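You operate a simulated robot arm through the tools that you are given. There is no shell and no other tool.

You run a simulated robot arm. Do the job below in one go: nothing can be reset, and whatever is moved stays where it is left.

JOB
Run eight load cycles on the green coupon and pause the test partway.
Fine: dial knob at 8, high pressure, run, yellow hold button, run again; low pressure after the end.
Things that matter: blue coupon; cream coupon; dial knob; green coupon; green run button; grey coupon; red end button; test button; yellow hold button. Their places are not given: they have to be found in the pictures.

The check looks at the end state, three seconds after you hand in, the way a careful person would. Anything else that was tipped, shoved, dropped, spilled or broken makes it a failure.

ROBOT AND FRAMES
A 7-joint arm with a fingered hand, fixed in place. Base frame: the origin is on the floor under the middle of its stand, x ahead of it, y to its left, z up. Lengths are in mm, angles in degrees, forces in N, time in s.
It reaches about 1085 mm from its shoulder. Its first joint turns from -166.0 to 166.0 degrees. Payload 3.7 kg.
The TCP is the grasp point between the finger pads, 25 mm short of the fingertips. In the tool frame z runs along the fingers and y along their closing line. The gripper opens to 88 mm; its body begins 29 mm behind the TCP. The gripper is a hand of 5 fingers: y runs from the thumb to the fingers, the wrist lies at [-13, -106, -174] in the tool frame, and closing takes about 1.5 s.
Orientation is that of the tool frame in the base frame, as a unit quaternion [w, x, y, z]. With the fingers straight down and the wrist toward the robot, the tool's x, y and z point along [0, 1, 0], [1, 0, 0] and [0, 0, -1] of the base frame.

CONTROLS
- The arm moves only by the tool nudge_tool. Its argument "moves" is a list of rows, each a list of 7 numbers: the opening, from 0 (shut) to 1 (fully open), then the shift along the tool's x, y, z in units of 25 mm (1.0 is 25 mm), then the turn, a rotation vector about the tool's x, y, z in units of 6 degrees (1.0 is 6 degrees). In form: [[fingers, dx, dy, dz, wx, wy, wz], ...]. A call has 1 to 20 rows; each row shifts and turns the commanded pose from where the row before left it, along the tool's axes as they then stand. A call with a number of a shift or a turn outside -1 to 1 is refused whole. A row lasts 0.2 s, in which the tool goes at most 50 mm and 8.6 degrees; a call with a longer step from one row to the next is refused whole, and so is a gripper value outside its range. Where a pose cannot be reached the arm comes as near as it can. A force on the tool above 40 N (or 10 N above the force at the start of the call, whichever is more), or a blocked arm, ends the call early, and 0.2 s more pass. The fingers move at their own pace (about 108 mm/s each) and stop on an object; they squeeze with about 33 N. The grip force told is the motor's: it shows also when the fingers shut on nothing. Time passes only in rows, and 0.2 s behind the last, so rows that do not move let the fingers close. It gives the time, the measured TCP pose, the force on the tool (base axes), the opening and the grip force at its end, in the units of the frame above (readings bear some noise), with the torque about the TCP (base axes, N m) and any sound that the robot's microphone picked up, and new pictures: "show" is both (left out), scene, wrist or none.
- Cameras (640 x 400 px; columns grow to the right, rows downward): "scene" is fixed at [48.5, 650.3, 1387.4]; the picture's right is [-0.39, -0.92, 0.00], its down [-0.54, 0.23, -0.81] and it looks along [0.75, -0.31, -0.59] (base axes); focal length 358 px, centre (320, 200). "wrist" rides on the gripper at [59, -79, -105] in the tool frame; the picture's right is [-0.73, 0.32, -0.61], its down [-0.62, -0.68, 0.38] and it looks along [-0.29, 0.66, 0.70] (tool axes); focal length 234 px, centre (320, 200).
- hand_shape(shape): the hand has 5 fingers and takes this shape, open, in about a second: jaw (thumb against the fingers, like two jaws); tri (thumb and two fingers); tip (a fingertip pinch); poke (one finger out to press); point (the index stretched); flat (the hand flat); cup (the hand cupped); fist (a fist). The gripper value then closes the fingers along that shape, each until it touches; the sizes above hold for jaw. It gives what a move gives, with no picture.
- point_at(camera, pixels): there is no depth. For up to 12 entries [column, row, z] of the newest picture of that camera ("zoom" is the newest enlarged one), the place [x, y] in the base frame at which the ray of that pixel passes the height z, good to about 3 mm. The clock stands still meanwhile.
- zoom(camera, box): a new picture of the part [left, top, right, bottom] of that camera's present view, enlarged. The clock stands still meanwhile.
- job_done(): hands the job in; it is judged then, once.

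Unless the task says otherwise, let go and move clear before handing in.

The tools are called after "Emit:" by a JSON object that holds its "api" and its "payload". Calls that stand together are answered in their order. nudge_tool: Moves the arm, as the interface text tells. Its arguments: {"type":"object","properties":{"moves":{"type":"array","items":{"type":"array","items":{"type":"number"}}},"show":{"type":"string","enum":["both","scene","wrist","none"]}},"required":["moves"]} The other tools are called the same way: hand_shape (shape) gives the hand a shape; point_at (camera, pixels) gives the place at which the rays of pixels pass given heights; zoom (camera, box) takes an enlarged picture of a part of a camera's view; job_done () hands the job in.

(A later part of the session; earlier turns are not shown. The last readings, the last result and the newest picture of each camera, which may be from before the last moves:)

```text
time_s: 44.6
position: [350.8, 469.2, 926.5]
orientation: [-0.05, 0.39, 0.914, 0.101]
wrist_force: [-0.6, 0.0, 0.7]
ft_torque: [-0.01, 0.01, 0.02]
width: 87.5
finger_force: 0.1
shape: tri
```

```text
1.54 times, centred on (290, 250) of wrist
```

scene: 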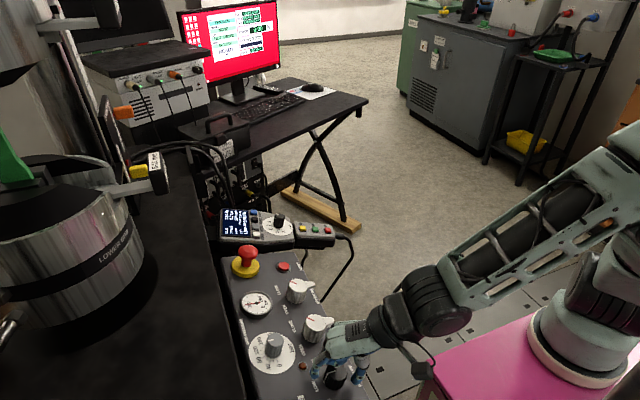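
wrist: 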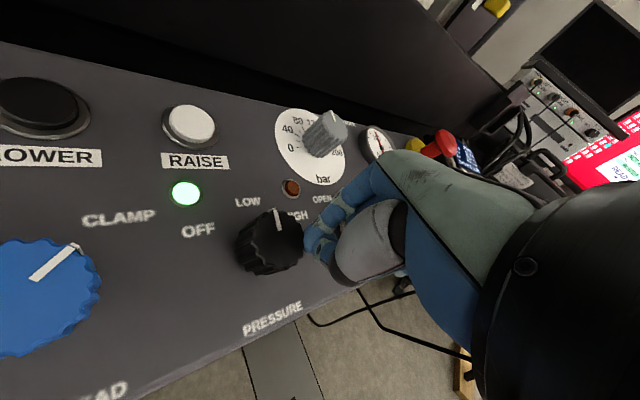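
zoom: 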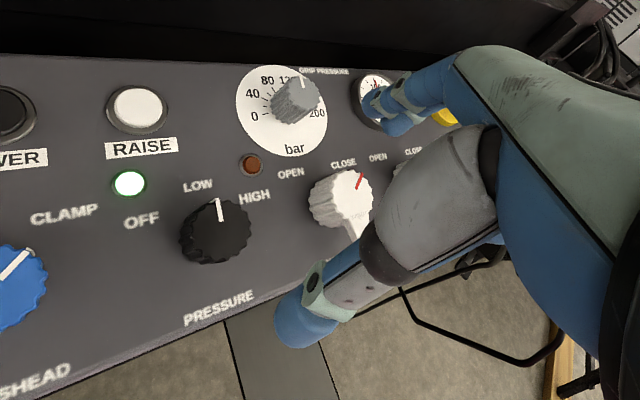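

All knobs are unchanged. I'll half-close the tri shape in the air to see where its tips converge.

Emit:
{"api": "nudge_tool", "payload": {"moves": [[0.4, 0, 0, 0, 0, 0, 0], [0.4, 0, 0, 0, 0, 0, 0], [0.4, 0, 0, 0, 0, 0, 0], [0.4, 0, 0, 0, 0, 0, 0], [0.4, 0, 0, 0, 0, 0, 0]], "show": "none"}}

Emit:
{"api": "zoom", "payload": {"camera": "scene", "box": [300, 260, 420, 350]}}

Emit:
{"api": "zoom", "payload": {"camera": "wrist", "box": [220, 140, 400, 320]}}

```text
time_s: 45.8
position: [350.3, 470.0, 926.5]
orientation: [-0.05, 0.391, 0.914, 0.101]
wrist_force: [0.3, 0.1, 0.3]
ft_torque: [0.0, -0.03, 0.01]
width: 35.4
finger_force: 0.0
shape: tri
```

```text
4.44 times, centred on (360, 305) of scene
```

zoom: 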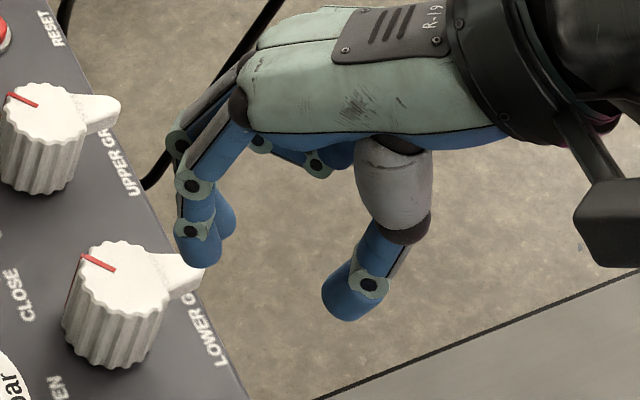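

```text
2.22 times, centred on (310, 230) of wrist
```

zoom: 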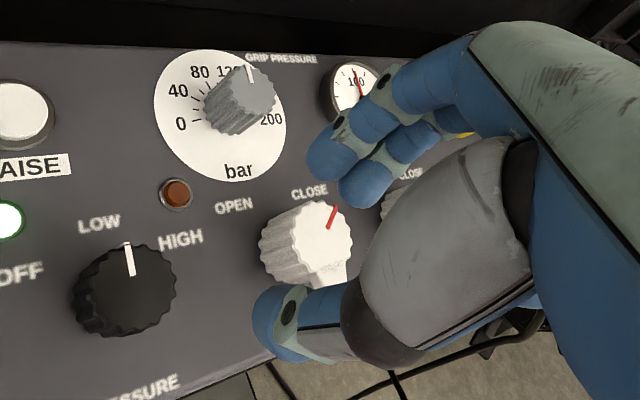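

In tri the index and middle sit at tool x≈+9 and −5 with the thumb at about +2, so it's nearly centred. I'll rotate back a bit and hover over the pressure knob again.

Emit:
{"api": "nudge_tool", "payload": {"moves": [[0.65, 0, 0, 0, 0, 0, -0.9], [0.65, 0, 0, 0, 0, 0, -0.9], [0.65, 0, 0, 0, 0, 0, -0.9], [0.65, 0, 0, 0, 0, 0, -0.9], [0.65, 0.27, -0.01, 0.81, 0, 0, 0], [0.65, 0.27, -0.01, 0.81, 0, 0, 0], [0.65, 0.27, -0.01, 0.81, 0, 0, 0]], "show": "both"}}

Emit:
{"api": "zoom", "payload": {"camera": "scene", "box": [280, 310, 400, 400]}}

Emit:
{"api": "zoom", "payload": {"camera": "wrist", "box": [210, 170, 370, 330]}}

```text
time_s: 47.4
position: [331.5, 491.3, 867.7]
orientation: [-0.031, 0.212, 0.971, 0.109]
wrist_force: [0.3, -0.3, -0.3]
ft_torque: [0.01, 0.02, -0.02]
width: 56.8
finger_force: 0.1
shape: tri
```

scene: 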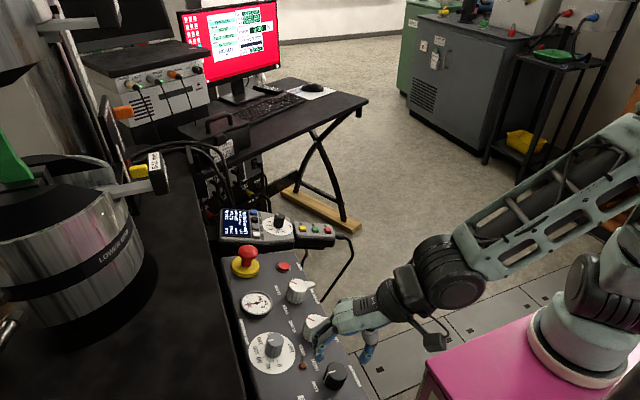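
wrist: 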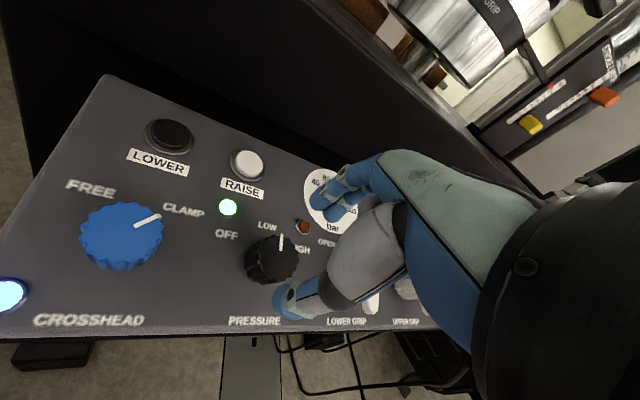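

```text
4.44 times, centred on (340, 355) of scene
```

zoom: 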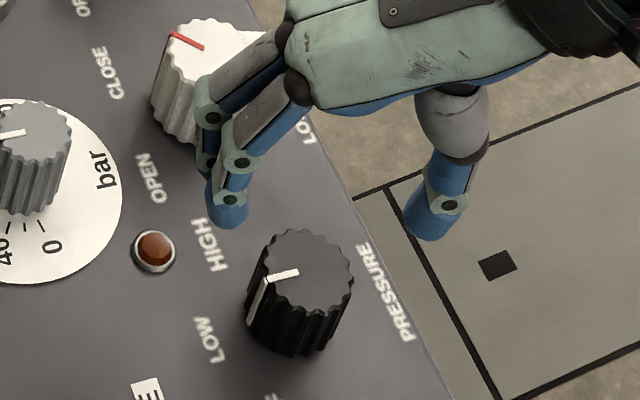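

```text
2.50 times, centred on (290, 250) of wrist
```

zoom: 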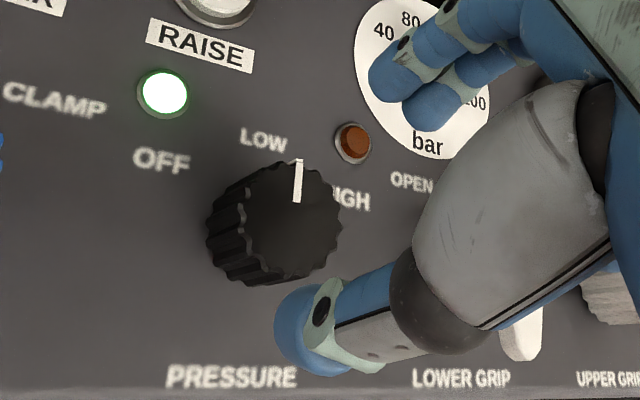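

By the wrist camera the knob top lies at tool (1, 0, 59), so it's well centred. Descending 53 mm.

Emit:
{"api": "nudge_tool", "payload": {"moves": [[0.62, 0, 0, 0.5, 0, 0, 0], [0.62, 0, 0, 0.5, 0, 0, 0], [0.62, 0, 0, 0.5, 0, 0, 0], [0.62, 0, 0, 0.4, 0, 0, 0], [0.62, 0, 0, 0.22, 0, 0, 0]], "show": "wrist"}}

Emit:
{"api": "zoom", "payload": {"camera": "scene", "box": [280, 310, 400, 400]}}

Emit:
{"api": "zoom", "payload": {"camera": "wrist", "box": [220, 170, 360, 310]}}

```text
time_s: 48.6
position: [329.4, 503.8, 814.4]
orientation: [-0.031, 0.211, 0.971, 0.108]
wrist_force: [0.6, -0.4, 0.2]
ft_torque: [-0.03, 0.02, -0.02]
width: 55.0
finger_force: 0.0
shape: tri
```

wrist: 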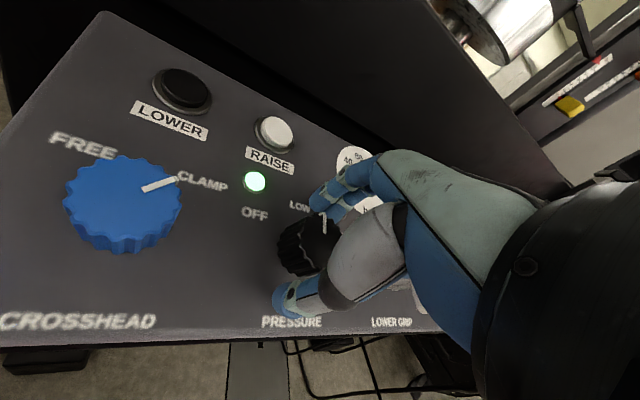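

```text
4.44 times, centred on (340, 355) of scene
```

zoom: 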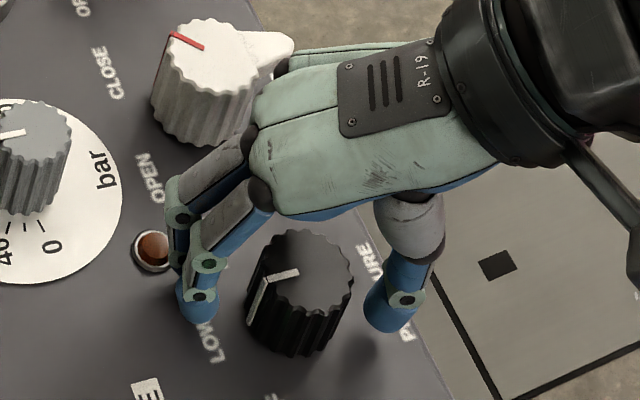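

```text
2.86 times, centred on (290, 240) of wrist
```

zoom: 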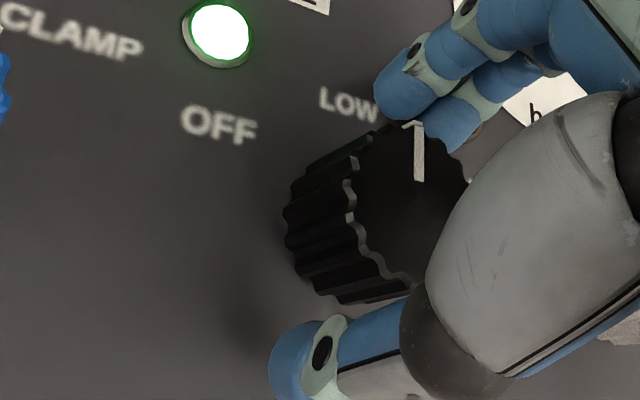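

The tri fingers are placed around the knob with no force. Closing.

Emit:
{"api": "nudge_tool", "payload": {"moves": [[0.4, 0, 0, 0, 0, 0, 0], [0.2, 0, 0, 0, 0, 0, 0], [0.0, 0, 0, 0, 0, 0, 0], [0.0, 0, 0, 0, 0, 0, 0], [0.0, 0, 0, 0, 0, 0, 0]], "show": "wrist"}}

Emit:
{"api": "zoom", "payload": {"camera": "scene", "box": [280, 310, 400, 400]}}

Emit:
{"api": "zoom", "payload": {"camera": "wrist", "box": [220, 170, 360, 310]}}

```text
time_s: 49.8
position: [329.6, 503.5, 814.8]
orientation: [-0.031, 0.211, 0.971, 0.108]
wrist_force: [-0.4, -2.2, -4.1]
ft_torque: [-0.04, 0.0, 0.03]
width: 27.4
finger_force: 32.7
shape: tri
```

wrist: 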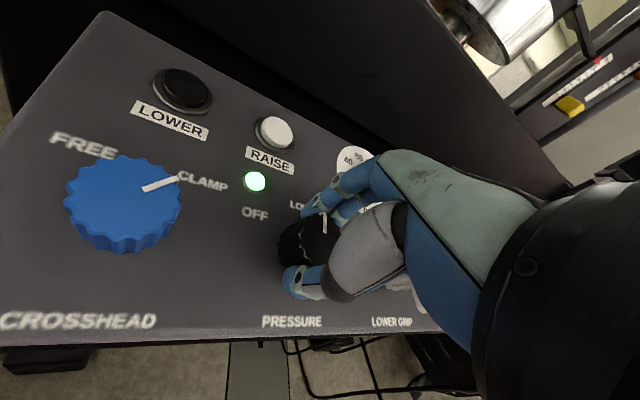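

```text
4.44 times, centred on (340, 355) of scene
```

zoom: 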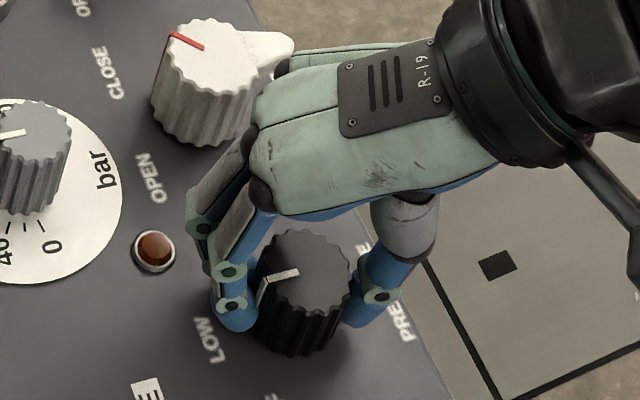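

```text
2.86 times, centred on (290, 240) of wrist
```

zoom: 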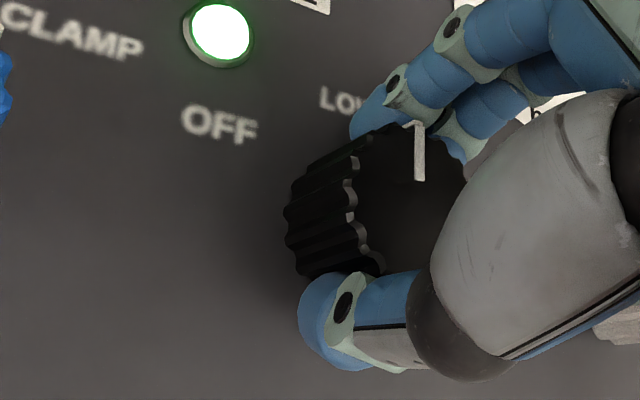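

Good centred three-finger grip with low forces. Turning clockwise slowly toward HIGH, 24° first.

Emit:
{"api": "nudge_tool", "payload": {"moves": [[0, 0, 0, 0, 0, 0, 0.6], [0, 0, 0, 0, 0, 0, 0.6], [0, 0, 0, 0, 0, 0, 0.6], [0, 0, 0, 0, 0, 0, 0.6], [0, 0, 0, 0, 0, 0, 0.6], [0, 0, 0, 0, 0, 0, 0.6]], "show": "wrist"}}

Emit:
{"api": "zoom", "payload": {"camera": "scene", "box": [280, 310, 400, 400]}}

Emit:
{"api": "zoom", "payload": {"camera": "wrist", "box": [220, 170, 360, 310]}}

```text
time_s: 51.4
position: [358.8, 493.7, 827.6]
orientation: [-0.062, 0.417, 0.901, 0.106]
wrist_force: [0.0, 0.0, -0.8]
ft_torque: [-0.02, 0.02, 0.05]
width: 17.6
finger_force: 32.7
shape: tri
stopped in row 6: the arm was blocked; the commanded pose is now the measured one
```

wrist: 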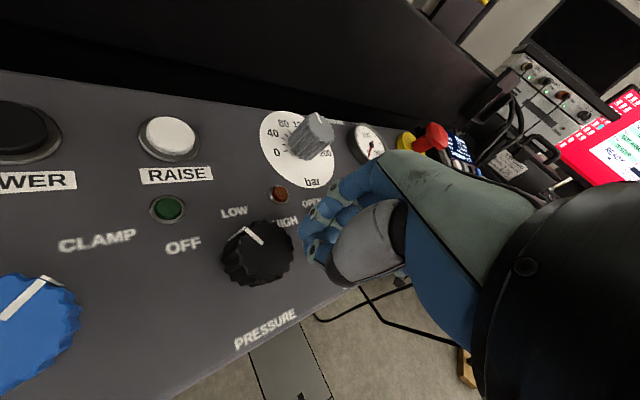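

```text
4.44 times, centred on (340, 355) of scene
```

zoom: 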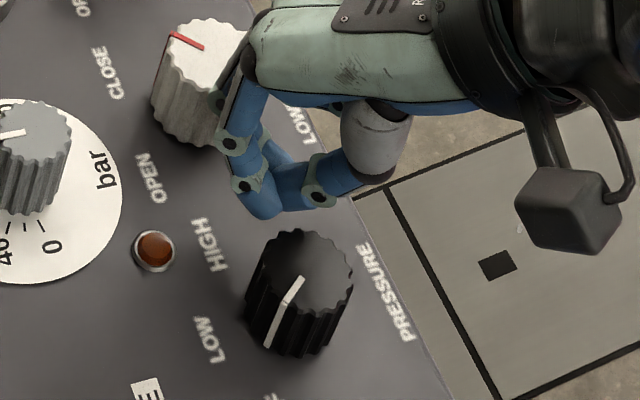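

```text
2.86 times, centred on (290, 240) of wrist
```

zoom: 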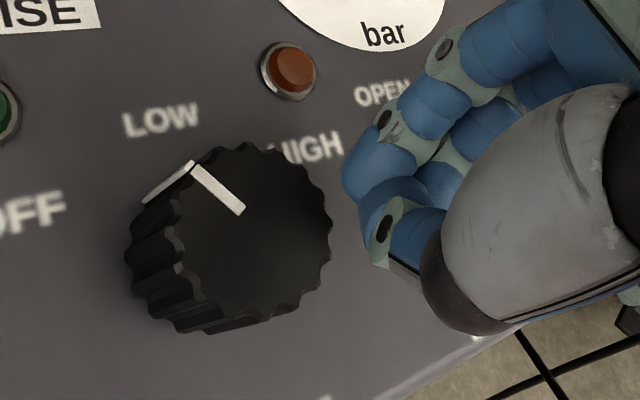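

The grip slid off again and the knob turned the wrong way: the green lamp by OFF went dark and the pointer is left of LOW. I'll lift clear, then check the pendant screen and the coupon.

Emit:
{"api": "nudge_tool", "payload": {"moves": [[0, 0, 0, -0.4, 0, 0, 0], [0, 0, 0, -0.8, 0, 0, 0], [0, 0, 0, -1, 0, 0, 0], [0, 0, 0, -1, 0, 0, 0], [0.3, 0, 0, -1, 0, 0, 0]], "show": "both"}}

Emit:
{"api": "zoom", "payload": {"camera": "scene", "box": [210, 195, 290, 255]}}

Emit:
{"api": "zoom", "payload": {"camera": "scene", "box": [210, 240, 370, 400]}}

Emit:
{"api": "zoom", "payload": {"camera": "scene", "box": [170, 0, 290, 90]}}

Emit:
{"api": "zoom", "payload": {"camera": "wrist", "box": [60, 120, 340, 320]}}

```text
time_s: 52.6
position: [360.4, 469.9, 927.6]
orientation: [-0.063, 0.413, 0.902, 0.106]
wrist_force: [-1.0, 0.5, 0.4]
ft_torque: [0.02, -0.01, -0.02]
width: 26.4
finger_force: 0.0
shape: tri
```

scene: 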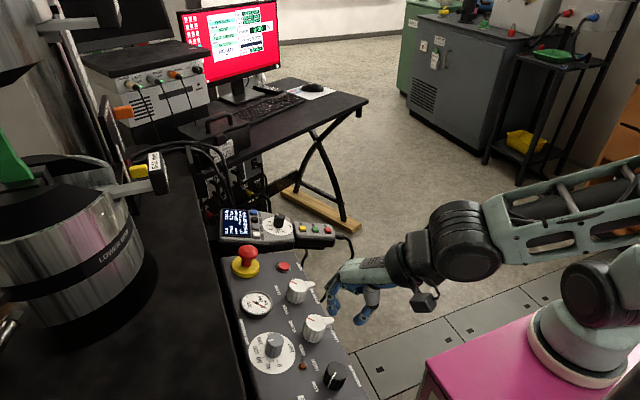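
wrist: 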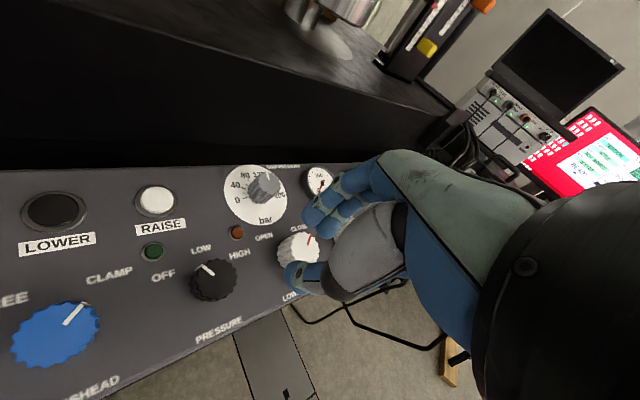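

```text
6.67 times, centred on (250, 225) of scene
```

zoom: 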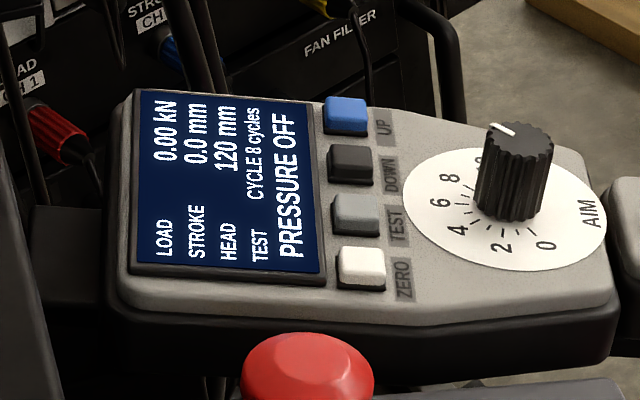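

```text
2.50 times, centred on (290, 320) of scene
```

zoom: 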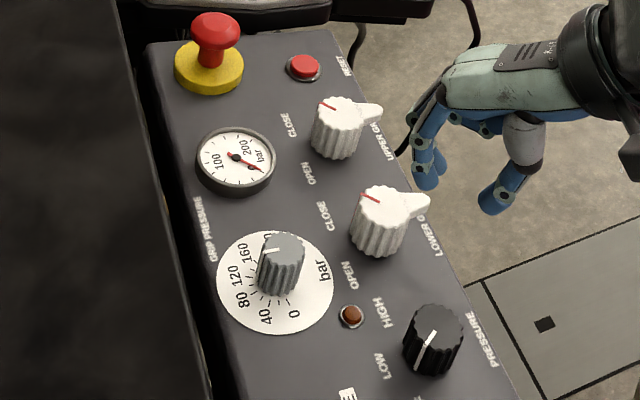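

```text
4.44 times, centred on (230, 45) of scene
```

zoom: 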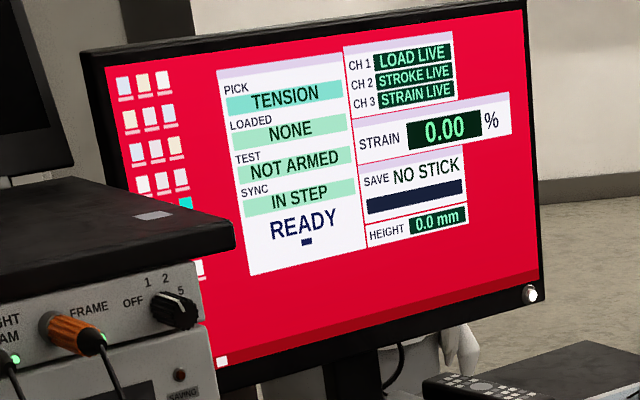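

```text
2.00 times, centred on (200, 220) of wrist
```

zoom: 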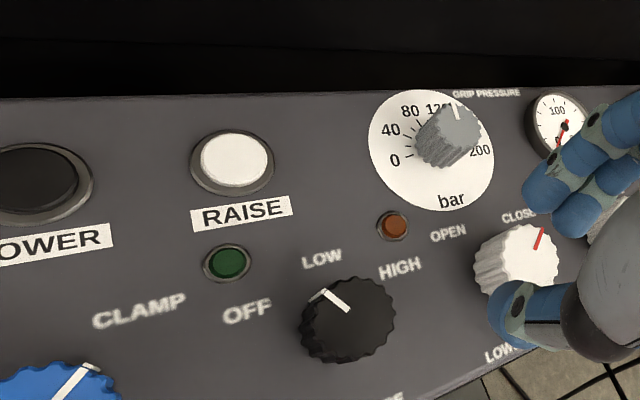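

The screen says "PRESSURE OFF" and the grip gauge fell to 0, but the coupon is still in place. The knob must go clockwise from OFF through LOW to HIGH, so I'll try the full jaw shape, which can cage the knob with several fingers.

Emit:
{"api": "hand_shape", "payload": {"shape": "jaw"}}

Emit:
{"api": "nudge_tool", "payload": {"moves": [[0.35, 0, 0, 0, 0, 0, 0], [0.35, 0, 0, 0, 0, 0, 0], [0.35, 0, 0, 0, 0, 0, 0], [0.35, 0, 0, 0, 0, 0, 0], [0.35, 0, 0, 0, 0, 0, 0], [0.35, 0, 0, 0, 0, 0, 0]], "show": "none"}}

Emit:
{"api": "zoom", "payload": {"camera": "scene", "box": [300, 240, 420, 340]}}

Emit:
{"api": "zoom", "payload": {"camera": "wrist", "box": [220, 140, 400, 320]}}

Emit:
{"api": "zoom", "payload": {"camera": "scene", "box": [0, 60, 160, 220]}}

```text
time_s: 53.5
position: [360.5, 471.1, 927.2]
orientation: [-0.062, 0.414, 0.902, 0.106]
wrist_force: [-0.6, 0.6, -0.5]
ft_torque: [-0.02, 0.01, 0.02]
width: 87.5
finger_force: 0.0
shape: jaw
```

```text
time_s: 54.9
position: [359.8, 471.2, 927.2]
orientation: [-0.063, 0.413, 0.902, 0.107]
wrist_force: [0.6, 0.0, -0.3]
ft_torque: [0.02, 0.03, -0.01]
width: 31.2
finger_force: 0.0
shape: jaw
```

```text
4.00 times, centred on (360, 290) of scene
```

zoom: 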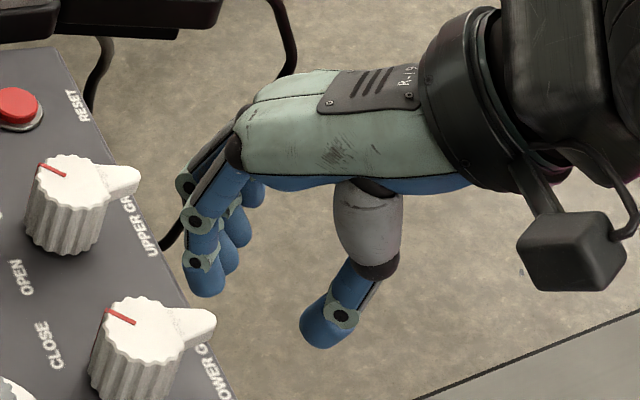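

```text
2.22 times, centred on (310, 230) of wrist
```

zoom: 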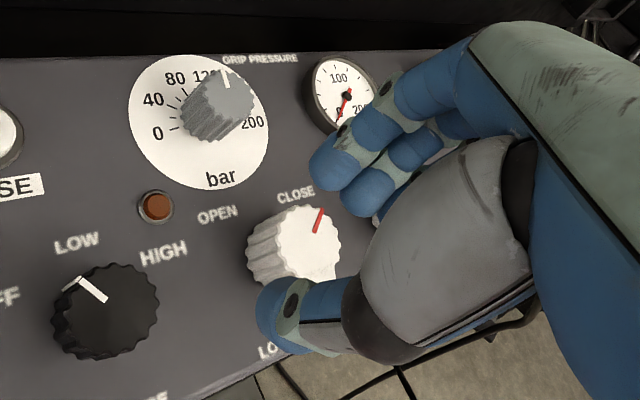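

```text
2.50 times, centred on (80, 140) of scene
```

zoom: 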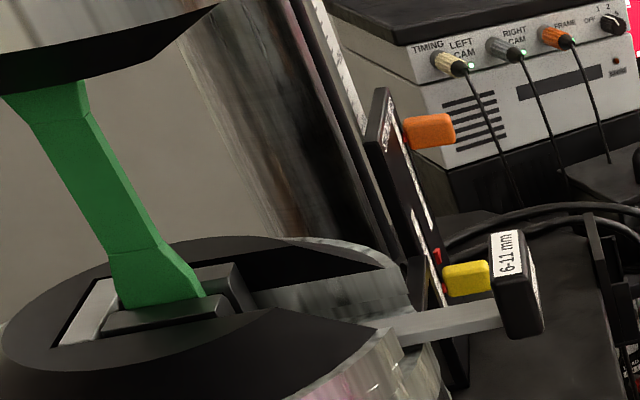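

The coupon is unchanged. In jaw shape the index, middle and ring sit at tool x≈+8, −6 and −20 with the thumb at +1.5, so with the knob at tool x≈−5 they should cage it. Moving over the knob that way.

Emit:
{"api": "nudge_tool", "payload": {"moves": [[0.6, 0, 0, 0, 0, 0, -0.95], [0.65, 0, 0, 0, 0, 0, -0.95], [0.65, 0, 0, 0, 0, 0, -0.95], [0.65, 0, 0, 0, 0, 0, -0.95], [0.65, 0, 0, 0, 0, 0, -0.95], [0.65, 0, 0, 0, 0, 0, -0.95], [0.65, 0, 0, 0, 0.37, -0.34, 0], [0.65, 0.367, 0.006, 0.663, 0, 0, 0], [0.65, 0.367, 0.006, 0.663, 0, 0, 0], [0.65, 0.367, 0.006, 0.663, 0, 0, 0], [0.65, 0.367, 0.006, 0.663, 0, 0, 0]], "show": "wrist"}}

Emit:
{"api": "zoom", "payload": {"camera": "scene", "box": [280, 300, 400, 400]}}

Emit:
{"api": "zoom", "payload": {"camera": "wrist", "box": [210, 170, 370, 330]}}

```text
time_s: 57.3
position: [331.3, 483.9, 873.4]
orientation: [-0.017, 0.132, 0.987, 0.088]
wrist_force: [0.3, 0.3, 0.1]
ft_torque: [0.01, 0.03, 0.03]
width: 56.9
finger_force: 0.1
shape: jaw
out of reach, approached as far as the arm can: row 10, 11
```

wrist: 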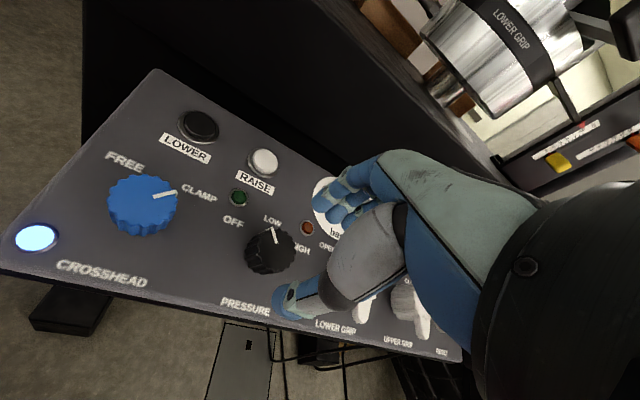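

```text
4.00 times, centred on (340, 350) of scene
```

zoom: 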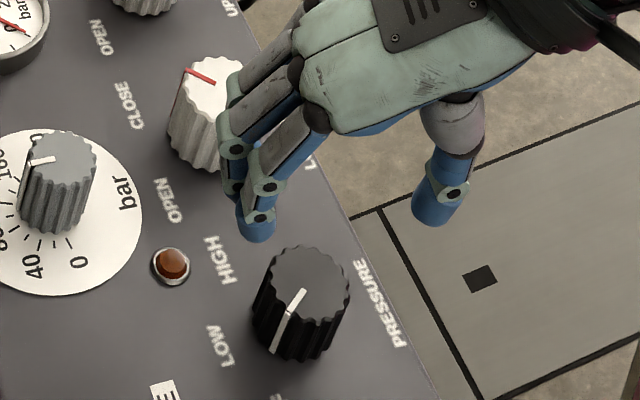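

```text
2.50 times, centred on (290, 250) of wrist
```

zoom: 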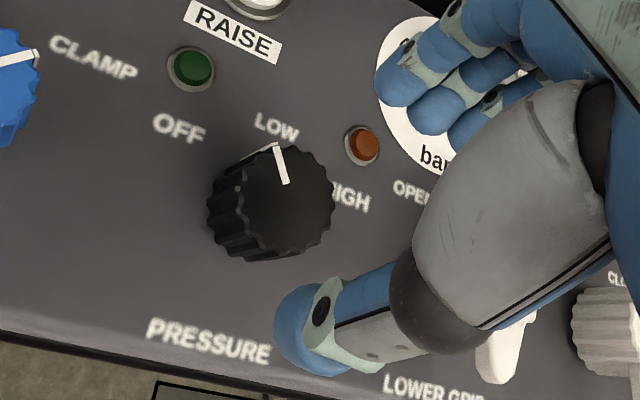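

The last rows were out of reach at this yaw. I'll rotate back to about 62°, where it reached fine, and see where that leaves the hand.

Emit:
{"api": "nudge_tool", "payload": {"moves": [[0.65, 0, 0, 0, 0, 0, 0.8], [0.65, 0, 0, 0, 0, 0, 0.8], [0.65, 0, 0, 0, 0, 0, 0.7], [0.65, 0, 0, 0, 0, 0, 0]], "show": "wrist"}}

Emit:
{"api": "zoom", "payload": {"camera": "wrist", "box": [210, 170, 370, 330]}}

```text
time_s: 58.3
position: [330.2, 484.1, 874.7]
orientation: [-0.025, 0.249, 0.963, 0.097]
wrist_force: [1.8, -0.6, -0.1]
ft_torque: [0.0, -0.02, -0.02]
width: 56.8
finger_force: 0.0
shape: jaw
```

wrist: 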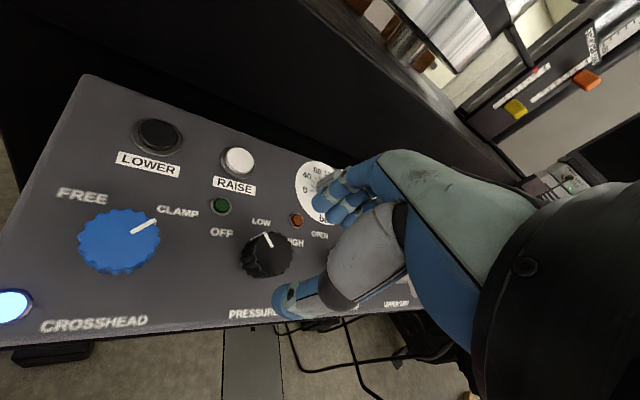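

```text
2.50 times, centred on (290, 250) of wrist
```

zoom: 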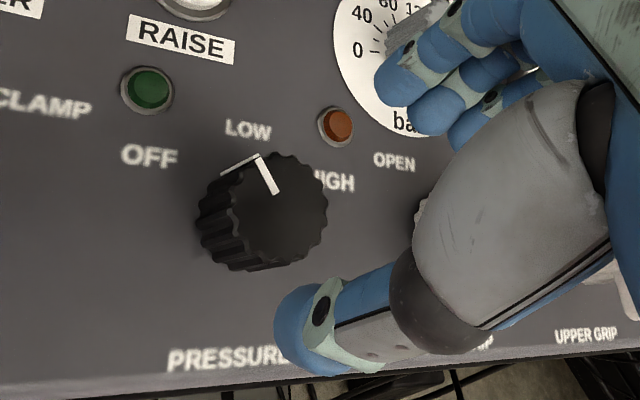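

The knob top now sits at tool (3, 5, 67). I'll shift +8 in x and +5 in y, descend to grasp height, and check.

Emit:
{"api": "nudge_tool", "payload": {"moves": [[0.65, 0.34, 0.2, 0, 0, 0, 0], [0.65, 0, 0, 0.5, 0, 0, 0], [0.65, 0, 0, 0.5, 0, 0, 0], [0.65, 0, 0, 0.5, 0, 0, 0], [0.65, 0, 0, 0.5, 0, 0, 0], [0.65, 0, 0, 0.42, 0, 0, 0]], "show": "wrist"}}

Emit:
{"api": "zoom", "payload": {"camera": "scene", "box": [280, 310, 400, 400]}}

Emit:
{"api": "zoom", "payload": {"camera": "wrist", "box": [220, 170, 360, 310]}}

```text
time_s: 59.6
position: [340.2, 498.6, 866.9]
orientation: [-0.106, 0.263, 0.951, 0.125]
wrist_force: [-0.3, -0.6, -0.3]
ft_torque: [0.02, -0.02, -0.01]
width: 56.8
finger_force: 0.0
shape: jaw
stopped in row 6: the arm was blocked; the commanded pose is now the measured one
```

wrist: 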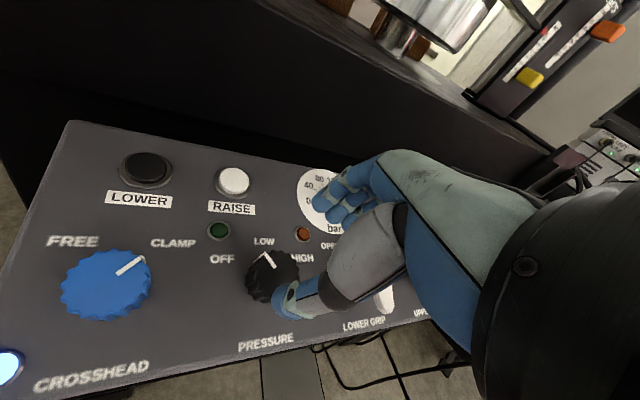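

```text
4.44 times, centred on (340, 355) of scene
```

zoom: 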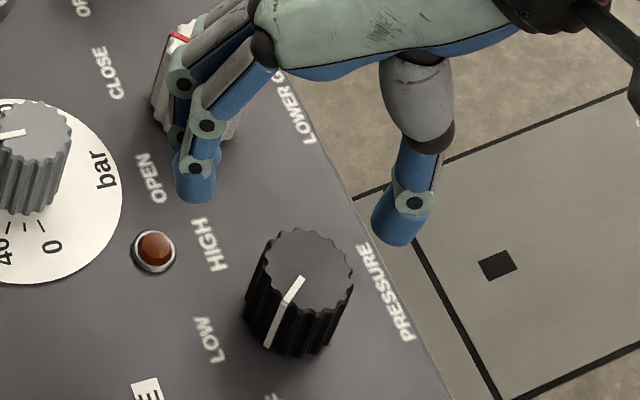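

```text
2.86 times, centred on (290, 240) of wrist
```

zoom: 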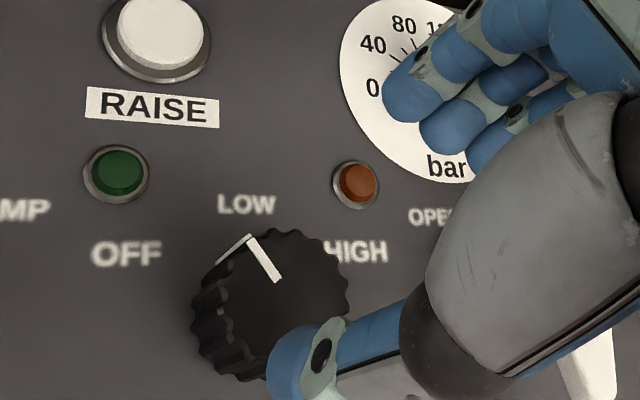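

The arm stopped blocked with no hand contact, probably at a joint limit. I'll back off upward and look at the arm's posture.

Emit:
{"api": "nudge_tool", "payload": {"moves": [[0.65, 0, 0, -0.8, 0, 0, 0], [0.65, 0, 0, -0.8, 0, 0, 0], [0.65, 0, 0, -0.8, 0, 0, 0]], "show": "both"}}

```text
time_s: 60.4
position: [348.3, 484.3, 923.4]
orientation: [-0.104, 0.262, 0.951, 0.126]
wrist_force: [-0.2, 0.2, 0.6]
ft_torque: [-0.01, 0.0, 0.03]
width: 56.9
finger_force: 0.0
shape: jaw
```

scene: 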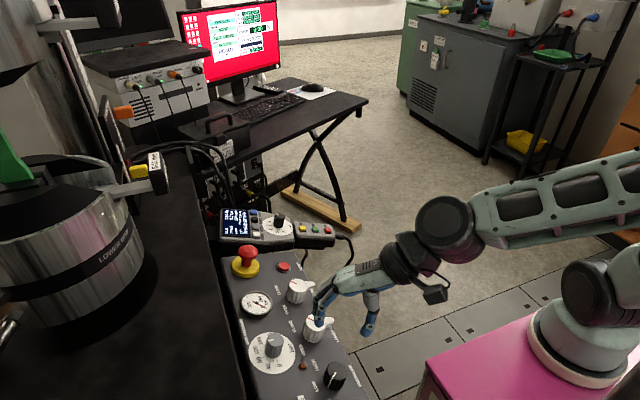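
wrist: 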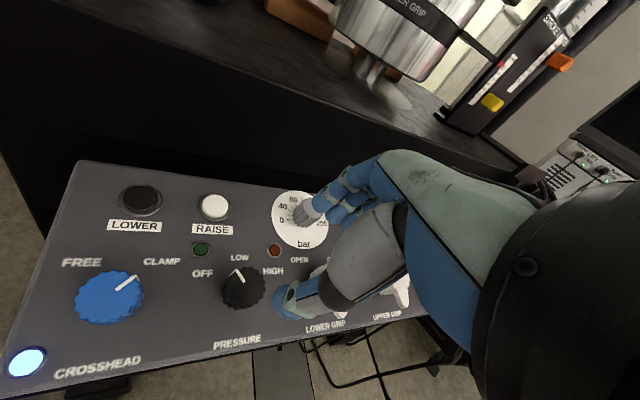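

The knobs are undisturbed. I'll turn the hand to a lower yaw (about 40°), where the arm has room, and restore the tilt to match the console.

Emit:
{"api": "nudge_tool", "payload": {"moves": [[0.65, 0, 0, 0, 0, 0, 0.8], [0.65, 0, 0, 0, 0, 0, 0.8], [0.65, 0, 0, 0, 0, 0, 0.8], [0.65, 0, 0, 0, 0, 0, 0.8], [0.65, 0, 0, 0, -0.175, -0.77, 0], [0.65, 0, 0, 0, -0.175, -0.77, 0]], "show": "both"}}

Emit:
{"api": "zoom", "payload": {"camera": "wrist", "box": [150, 170, 310, 330]}}

```text
time_s: 61.9
position: [378.2, 450.6, 924.8]
orientation: [-0.121, 0.454, 0.88, 0.071]
wrist_force: [1.4, -0.4, 0.4]
ft_torque: [0.0, 0.0, 0.0]
width: 57.1
finger_force: 0.1
shape: jaw
stopped in row 6: the arm was blocked; the commanded pose is now the measured one
```

scene: 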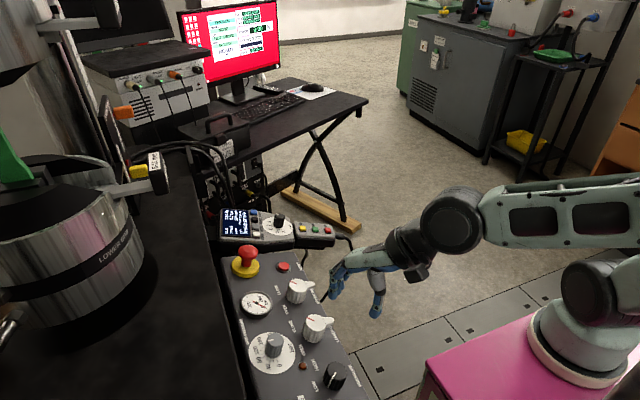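
wrist: 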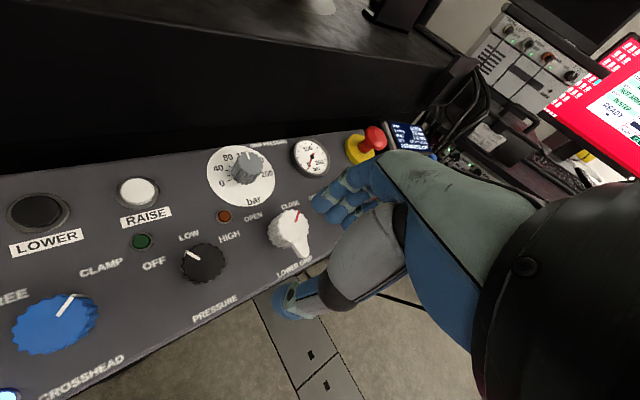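

```text
2.50 times, centred on (230, 250) of wrist
```

zoom: 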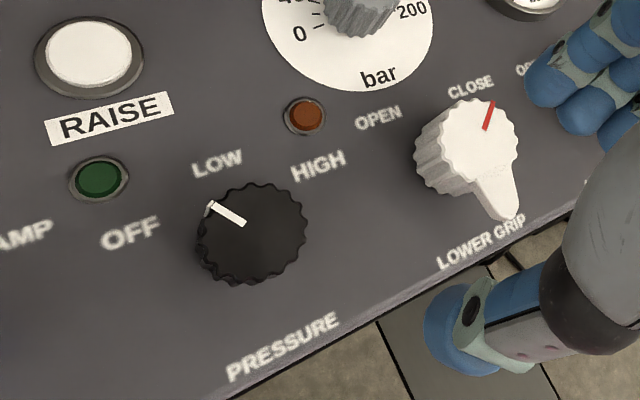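

The wrist seems to be against a joint limit in this posture. I'll back out up and toward +x to free it, then approach again.

Emit:
{"api": "nudge_tool", "payload": {"moves": [[0.65, -0.5, 0.656, -0.968, 0, 0, 0], [0.65, -0.5, 0.656, -0.968, 0, 0, 0], [0.65, -0.5, 0.656, -0.968, 0, 0, 0], [0.65, -0.5, 0.656, -0.968, 0, 0, 0], [0.65, -0.5, 0.656, -0.968, 0, 0, 0]], "show": "scene"}}

```text
time_s: 63.1
position: [497.3, 422.8, 1029.1]
orientation: [-0.118, 0.454, 0.88, 0.075]
wrist_force: [-0.8, 0.3, -0.7]
ft_torque: [-0.01, -0.01, 0.02]
width: 57.0
finger_force: 0.0
shape: jaw
```

scene: 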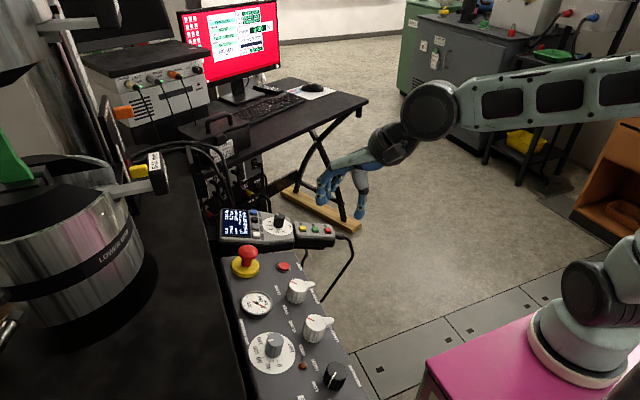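

Posture is free again. I'll set the console tilt and yaw of about 45° here before moving in.

Emit:
{"api": "nudge_tool", "payload": {"moves": [[0.65, 0, 0, 0, -0.48, -0.55, 0], [0.65, 0, 0, 0, -0.48, -0.55, 0], [0.65, 0, 0, 0, 0, 0, -0.8], [0.65, 0, 0, 0, 0, 0, -0.8]], "show": "none"}}

```text
time_s: 64.1
position: [496.3, 422.8, 1028.9]
orientation: [-0.036, 0.386, 0.917, 0.096]
wrist_force: [0.5, 0.1, 0.2]
ft_torque: [0.01, 0.02, -0.01]
width: 57.0
finger_force: 0.0
shape: jaw
```

Emit:
{"api": "nudge_tool", "payload": {"moves": [[0.65, 0.74, -0.479, 0.8485, 0, 0, 0], [0.65, 0.74, -0.479, 0.8485, 0, 0, 0], [0.65, 0.74, -0.479, 0.8485, 0, 0, 0], [0.65, 0.74, -0.479, 0.8485, 0, 0, 0], [0.65, 0.74, -0.479, 0.8485, 0, 0, 0], [0.65, 0.74, -0.479, 0.8485, 0, 0, 0], [0.65, 0.74, -0.479, 0.8485, 0, 0, 0], [0.65, 0.74, -0.479, 0.8485, 0, 0, 0]], "show": "both"}}

Emit:
{"api": "zoom", "payload": {"camera": "wrist", "box": [210, 170, 370, 330]}}

Emit:
{"api": "zoom", "payload": {"camera": "scene", "box": [280, 310, 400, 400]}}

```text
time_s: 65.9
position: [340.7, 489.2, 883.8]
orientation: [-0.062, 0.398, 0.91, 0.102]
wrist_force: [-0.1, 0.2, -0.2]
ft_torque: [0.01, 0.03, 0.02]
width: 57.0
finger_force: 0.0
shape: jaw
```

scene: 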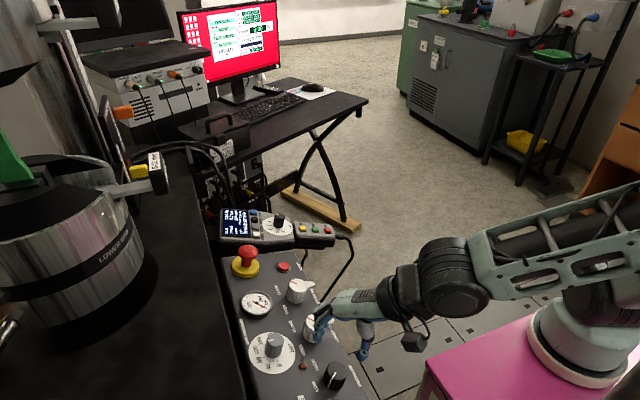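
wrist: 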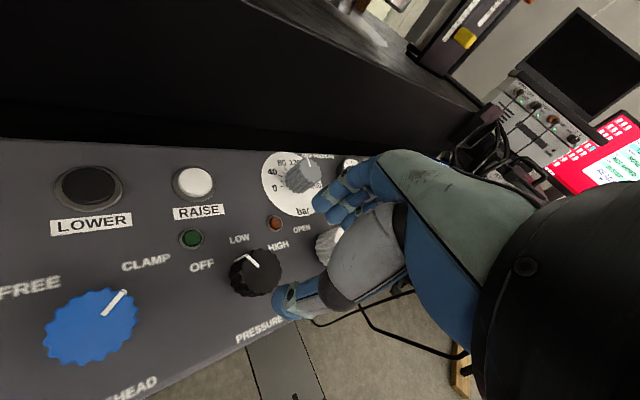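

```text
2.50 times, centred on (290, 250) of wrist
```

zoom: 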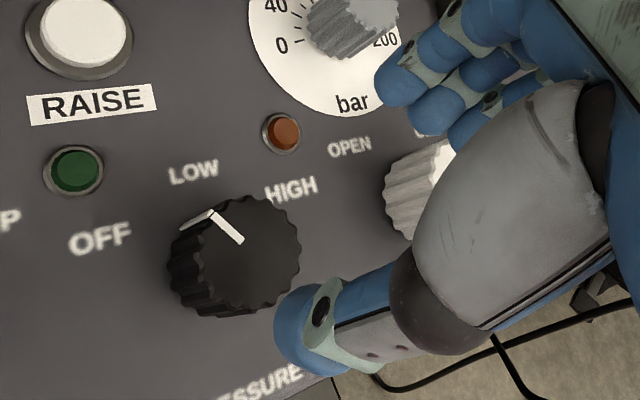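

```text
4.44 times, centred on (340, 355) of scene
```

zoom: 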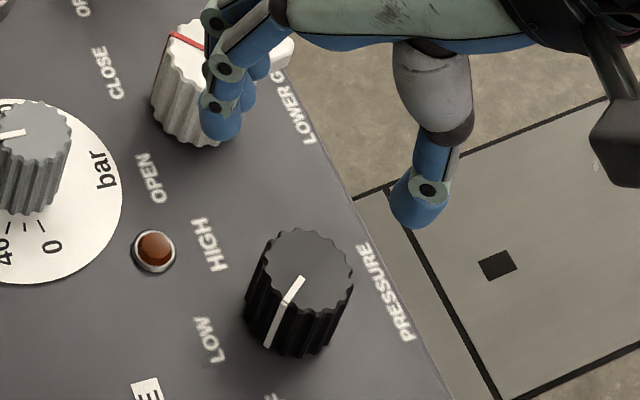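

Emit:
{"api": "nudge_tool", "payload": {"moves": [[0.65, 0, 0, 0, 0, 0, 0], [0.65, 0, 0, 0, 0, 0, 0]], "show": "none"}}

```text
time_s: 66.5
position: [343.7, 488.9, 883.4]
orientation: [-0.06, 0.4, 0.909, 0.1]
wrist_force: [0.0, -0.9, -1.3]
ft_torque: [-0.02, -0.01, -0.04]
width: 56.5
finger_force: 0.1
shape: jaw
```

The hand stays about 20 mm off the commanded spot with no contact force. The arm is too folded for the tilted pose here, which also explains both earlier slips. I'll raise, make the hand vertical (wrist farther out), and use the tri shape.

Emit:
{"api": "nudge_tool", "payload": {"moves": [[0.5, 0.15, 0.11, -0.78, 0, 0, 0], [0.5, 0.15, 0.11, -0.78, 0, 0, 0], [0.5, 0.15, 0.11, -0.78, 0, 0, 0], [0.5, 0, 0, 0, 0.43, -0.6, 0], [0.5, 0, 0, 0, 0.43, -0.6, 0], [0.5, 0, 0, 0, 0.43, -0.6, 0], [0.5, 0, 0, 0, 0, 0, 0]], "show": "none"}}

Emit:
{"api": "hand_shape", "payload": {"shape": "tri"}}

Emit:
{"api": "zoom", "payload": {"camera": "scene", "box": [200, 200, 640, 400]}}

Emit:
{"api": "zoom", "payload": {"camera": "wrist", "box": [160, 160, 360, 360]}}

```text
time_s: 68.3
position: [353.5, 447.9, 907.4]
orientation: [-0.028, 0.424, 0.904, -0.046]
wrist_force: [-0.5, -0.3, 1.2]
ft_torque: [0.03, 0.03, -0.02]
width: 44.2
finger_force: 0.1
shape: jaw
stopped in row 7: the arm was blocked; the commanded pose is now the measured one
```

```text
time_s: 69.2
position: [355.9, 448.2, 906.1]
orientation: [-0.027, 0.423, 0.905, -0.045]
wrist_force: [-0.6, 0.4, -0.1]
ft_torque: [0.05, 0.02, 0.02]
width: 87.8
finger_force: 0.0
shape: tri
```

```text
1.45 times, centred on (420, 300) of scene
```

zoom: 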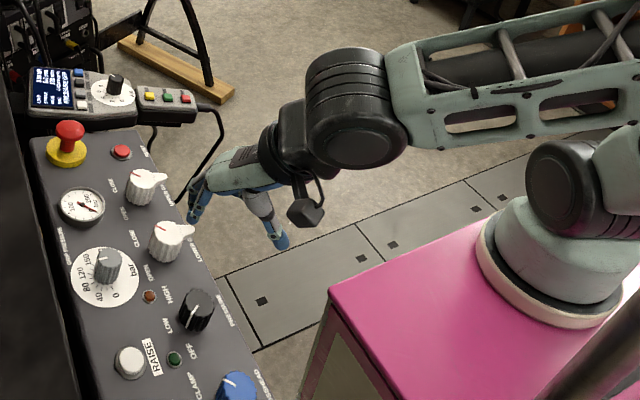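

```text
2.00 times, centred on (260, 260) of wrist
```

zoom: 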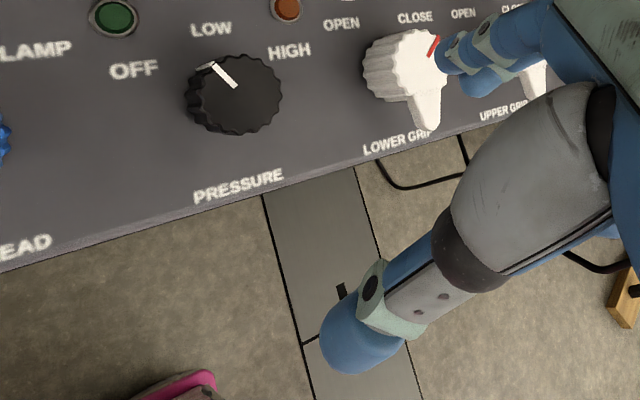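

The arm is still limited in this posture. The trouble began when I turned to yaw 75° and it seems to have flipped branches. I'll go back out toward the pendant to reset the posture, then come in again by the route that worked.

Emit:
{"api": "nudge_tool", "payload": {"moves": [[0.5, -0.6, 0.7, -0.6, 0, 0, 0], [0.5, -0.6, 0.7, -0.6, 0, 0, 0], [0.5, -0.6, 0.7, -0.6, 0, 0, 0], [0.5, -0.6, 0.7, -0.6, 0, 0, 0], [0.5, -0.6, 0.7, -0.6, 0, 0, 0], [0.5, -0.6, 0.7, -0.6, 0, 0, 0], [0.5, -0.6, 0.7, -0.6, 0, 0, 0], [0.5, -0.6, 0.7, -0.6, 0, 0, 0], [0.5, -0.6, 0.7, -0.6, 0, 0, 0], [0.5, -0.6, 0.7, 0, 0, 0, 0], [0.5, -0.6, 0.7, 0, 0, 0, 0], [0.5, 0, 0, 0, 0, 0, 0]], "show": "both"}}

```text
time_s: 71.8
position: [620.7, 451.5, 1020.0]
orientation: [-0.026, 0.422, 0.905, -0.045]
wrist_force: [-0.4, 0.2, -0.4]
ft_torque: [0.0, 0.0, 0.01]
width: 44.6
finger_force: 0.0
shape: tri
```

scene: 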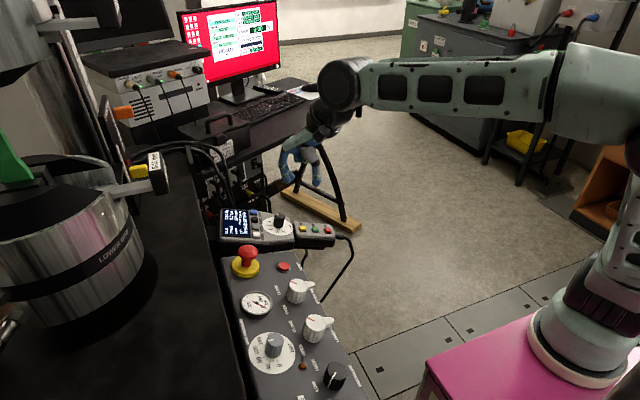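
wrist: 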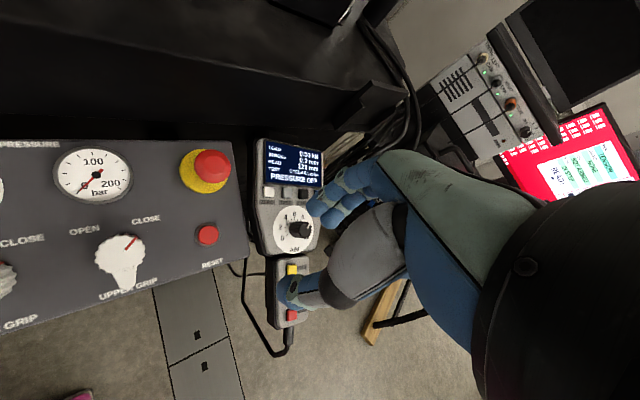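

The posture is free again. I'll set a gentle tilt (about 6°), move to a point above and in front of the pressure knob, and check how well the arm tracks.

Emit:
{"api": "nudge_tool", "payload": {"moves": [[0.5, 0, 0, 0, -0.8, 0.32, 0], [0.5, 0, 0, 0, -0.8, 0.32, 0], [0.5, 0.66, -0.87, 0.05, 0, 0, 0], [0.5, 0.66, -0.87, 0.05, 0, 0, 0], [0.5, 0.66, -0.87, 0.05, 0, 0, 0], [0.5, 0.66, -0.87, 0.05, 0, 0, 0], [0.5, 0.66, -0.87, 0.05, 0, 0, 0], [0.5, 0.66, -0.87, 0.05, 0, 0, 0], [0.5, 0.66, -0.87, 0.05, 0, 0, 0], [0.5, 0.66, -0.87, 0.05, 0, 0, 0], [0.5, 0, 0, 0, 0, 0, 0]], "show": "both"}}

```text
time_s: 74.4
position: [423.9, 428.6, 1001.5]
orientation: [-0.036, 0.446, 0.894, 0.035]
wrist_force: [-0.6, 0.9, 0.7]
ft_torque: [0.01, -0.02, -0.02]
width: 44.6
finger_force: 0.1
shape: tri
stopped in row 11: the arm was blocked; the commanded pose is now the measured one
```

scene: 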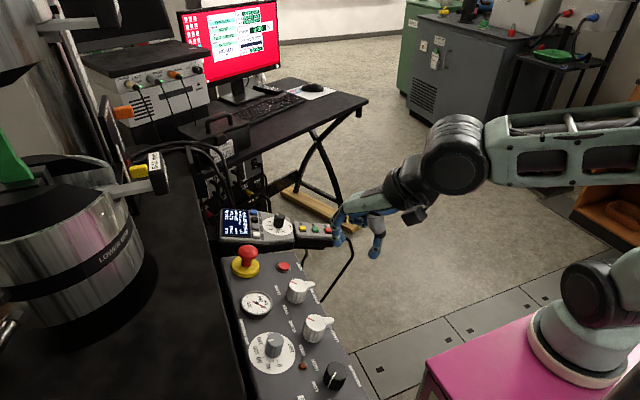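
wrist: 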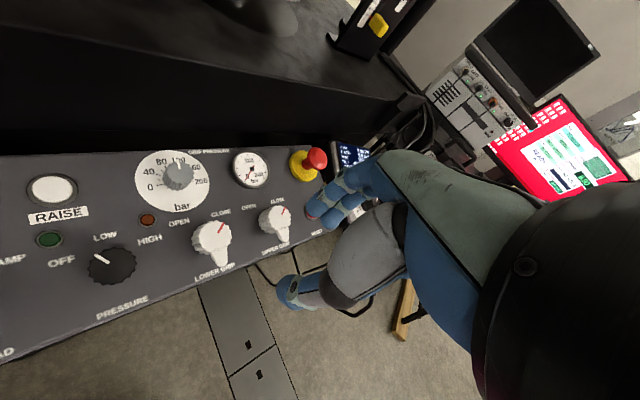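

It blocks at low yaw and small x. At yaw 77° this region was fine on the first approach, so I should work at higher yaw angles. I'll back out slightly and rotate counter-clockwise to about 80°.

Emit:
{"api": "nudge_tool", "payload": {"moves": [[0.5, -0.72, 0.96, 0, 0, 0, 0], [0.5, -0.72, 0.96, 0, 0, 0, 0], [0.5, -0.72, 0.96, 0, 0, 0, 0], [0.5, 0, 0, 0, 0, 0, -0.9], [0.5, 0, 0, 0, 0, 0, -0.9], [0.5, 0, 0, 0, 0, 0, -0.9], [0.5, 0, 0, 0, 0, 0, -0.9], [0.5, 0, 0, 0, 0, 0, -0.9], [0.5, 0, 0, 0, 0, 0, -0.9], [0.5, 0, 0, 0, 0, 0, -0.9], [0.5, 0, 0, 0, 0, 0, -0.9], [0.5, 0, 0, 0, 0, 0, 0]], "show": "both"}}

```text
time_s: 77.0
position: [511.1, 429.9, 998.2]
orientation: [-0.019, 0.084, 0.995, 0.045]
wrist_force: [0.0, -0.4, 0.0]
ft_torque: [0.01, -0.03, 0.03]
width: 44.4
finger_force: 0.0
shape: tri
```

scene: 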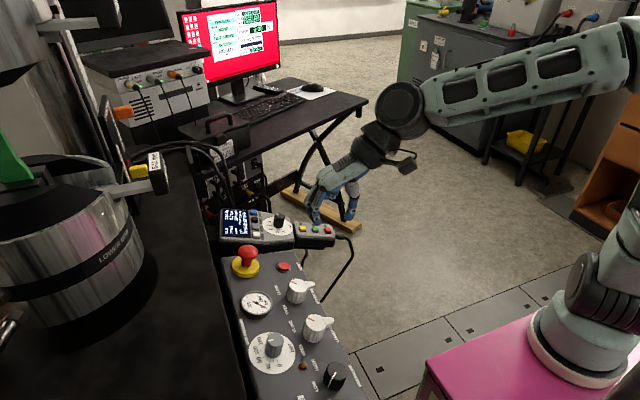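
wrist: 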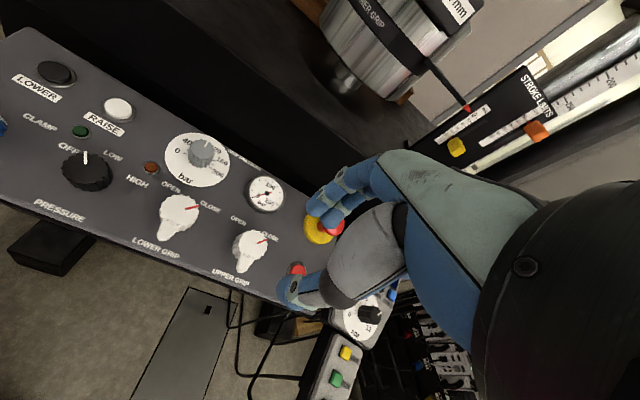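

At yaw 80° it tracks well. I'll rotate further to about 110° and then move toward the knob, watching for tracking error.

Emit:
{"api": "nudge_tool", "payload": {"moves": [[0.5, 0, 0, 0, 0, 0, -0.9], [0.5, 0, 0, 0, 0, 0, -0.9], [0.5, 0, 0, 0, 0, 0, -0.9], [0.5, 0, 0, 0, 0, 0, -0.9], [0.5, 0, 0, 0, 0, 0, -0.9], [0.5, 0, 0, 0, 0, 0, 0]], "show": "none"}}

```text
time_s: 78.4
position: [511.8, 428.9, 999.1]
orientation: [-0.008, -0.151, 0.987, 0.05]
wrist_force: [-0.7, -0.6, -0.1]
ft_torque: [0.02, 0.02, 0.02]
width: 44.3
finger_force: 0.1
shape: tri
```

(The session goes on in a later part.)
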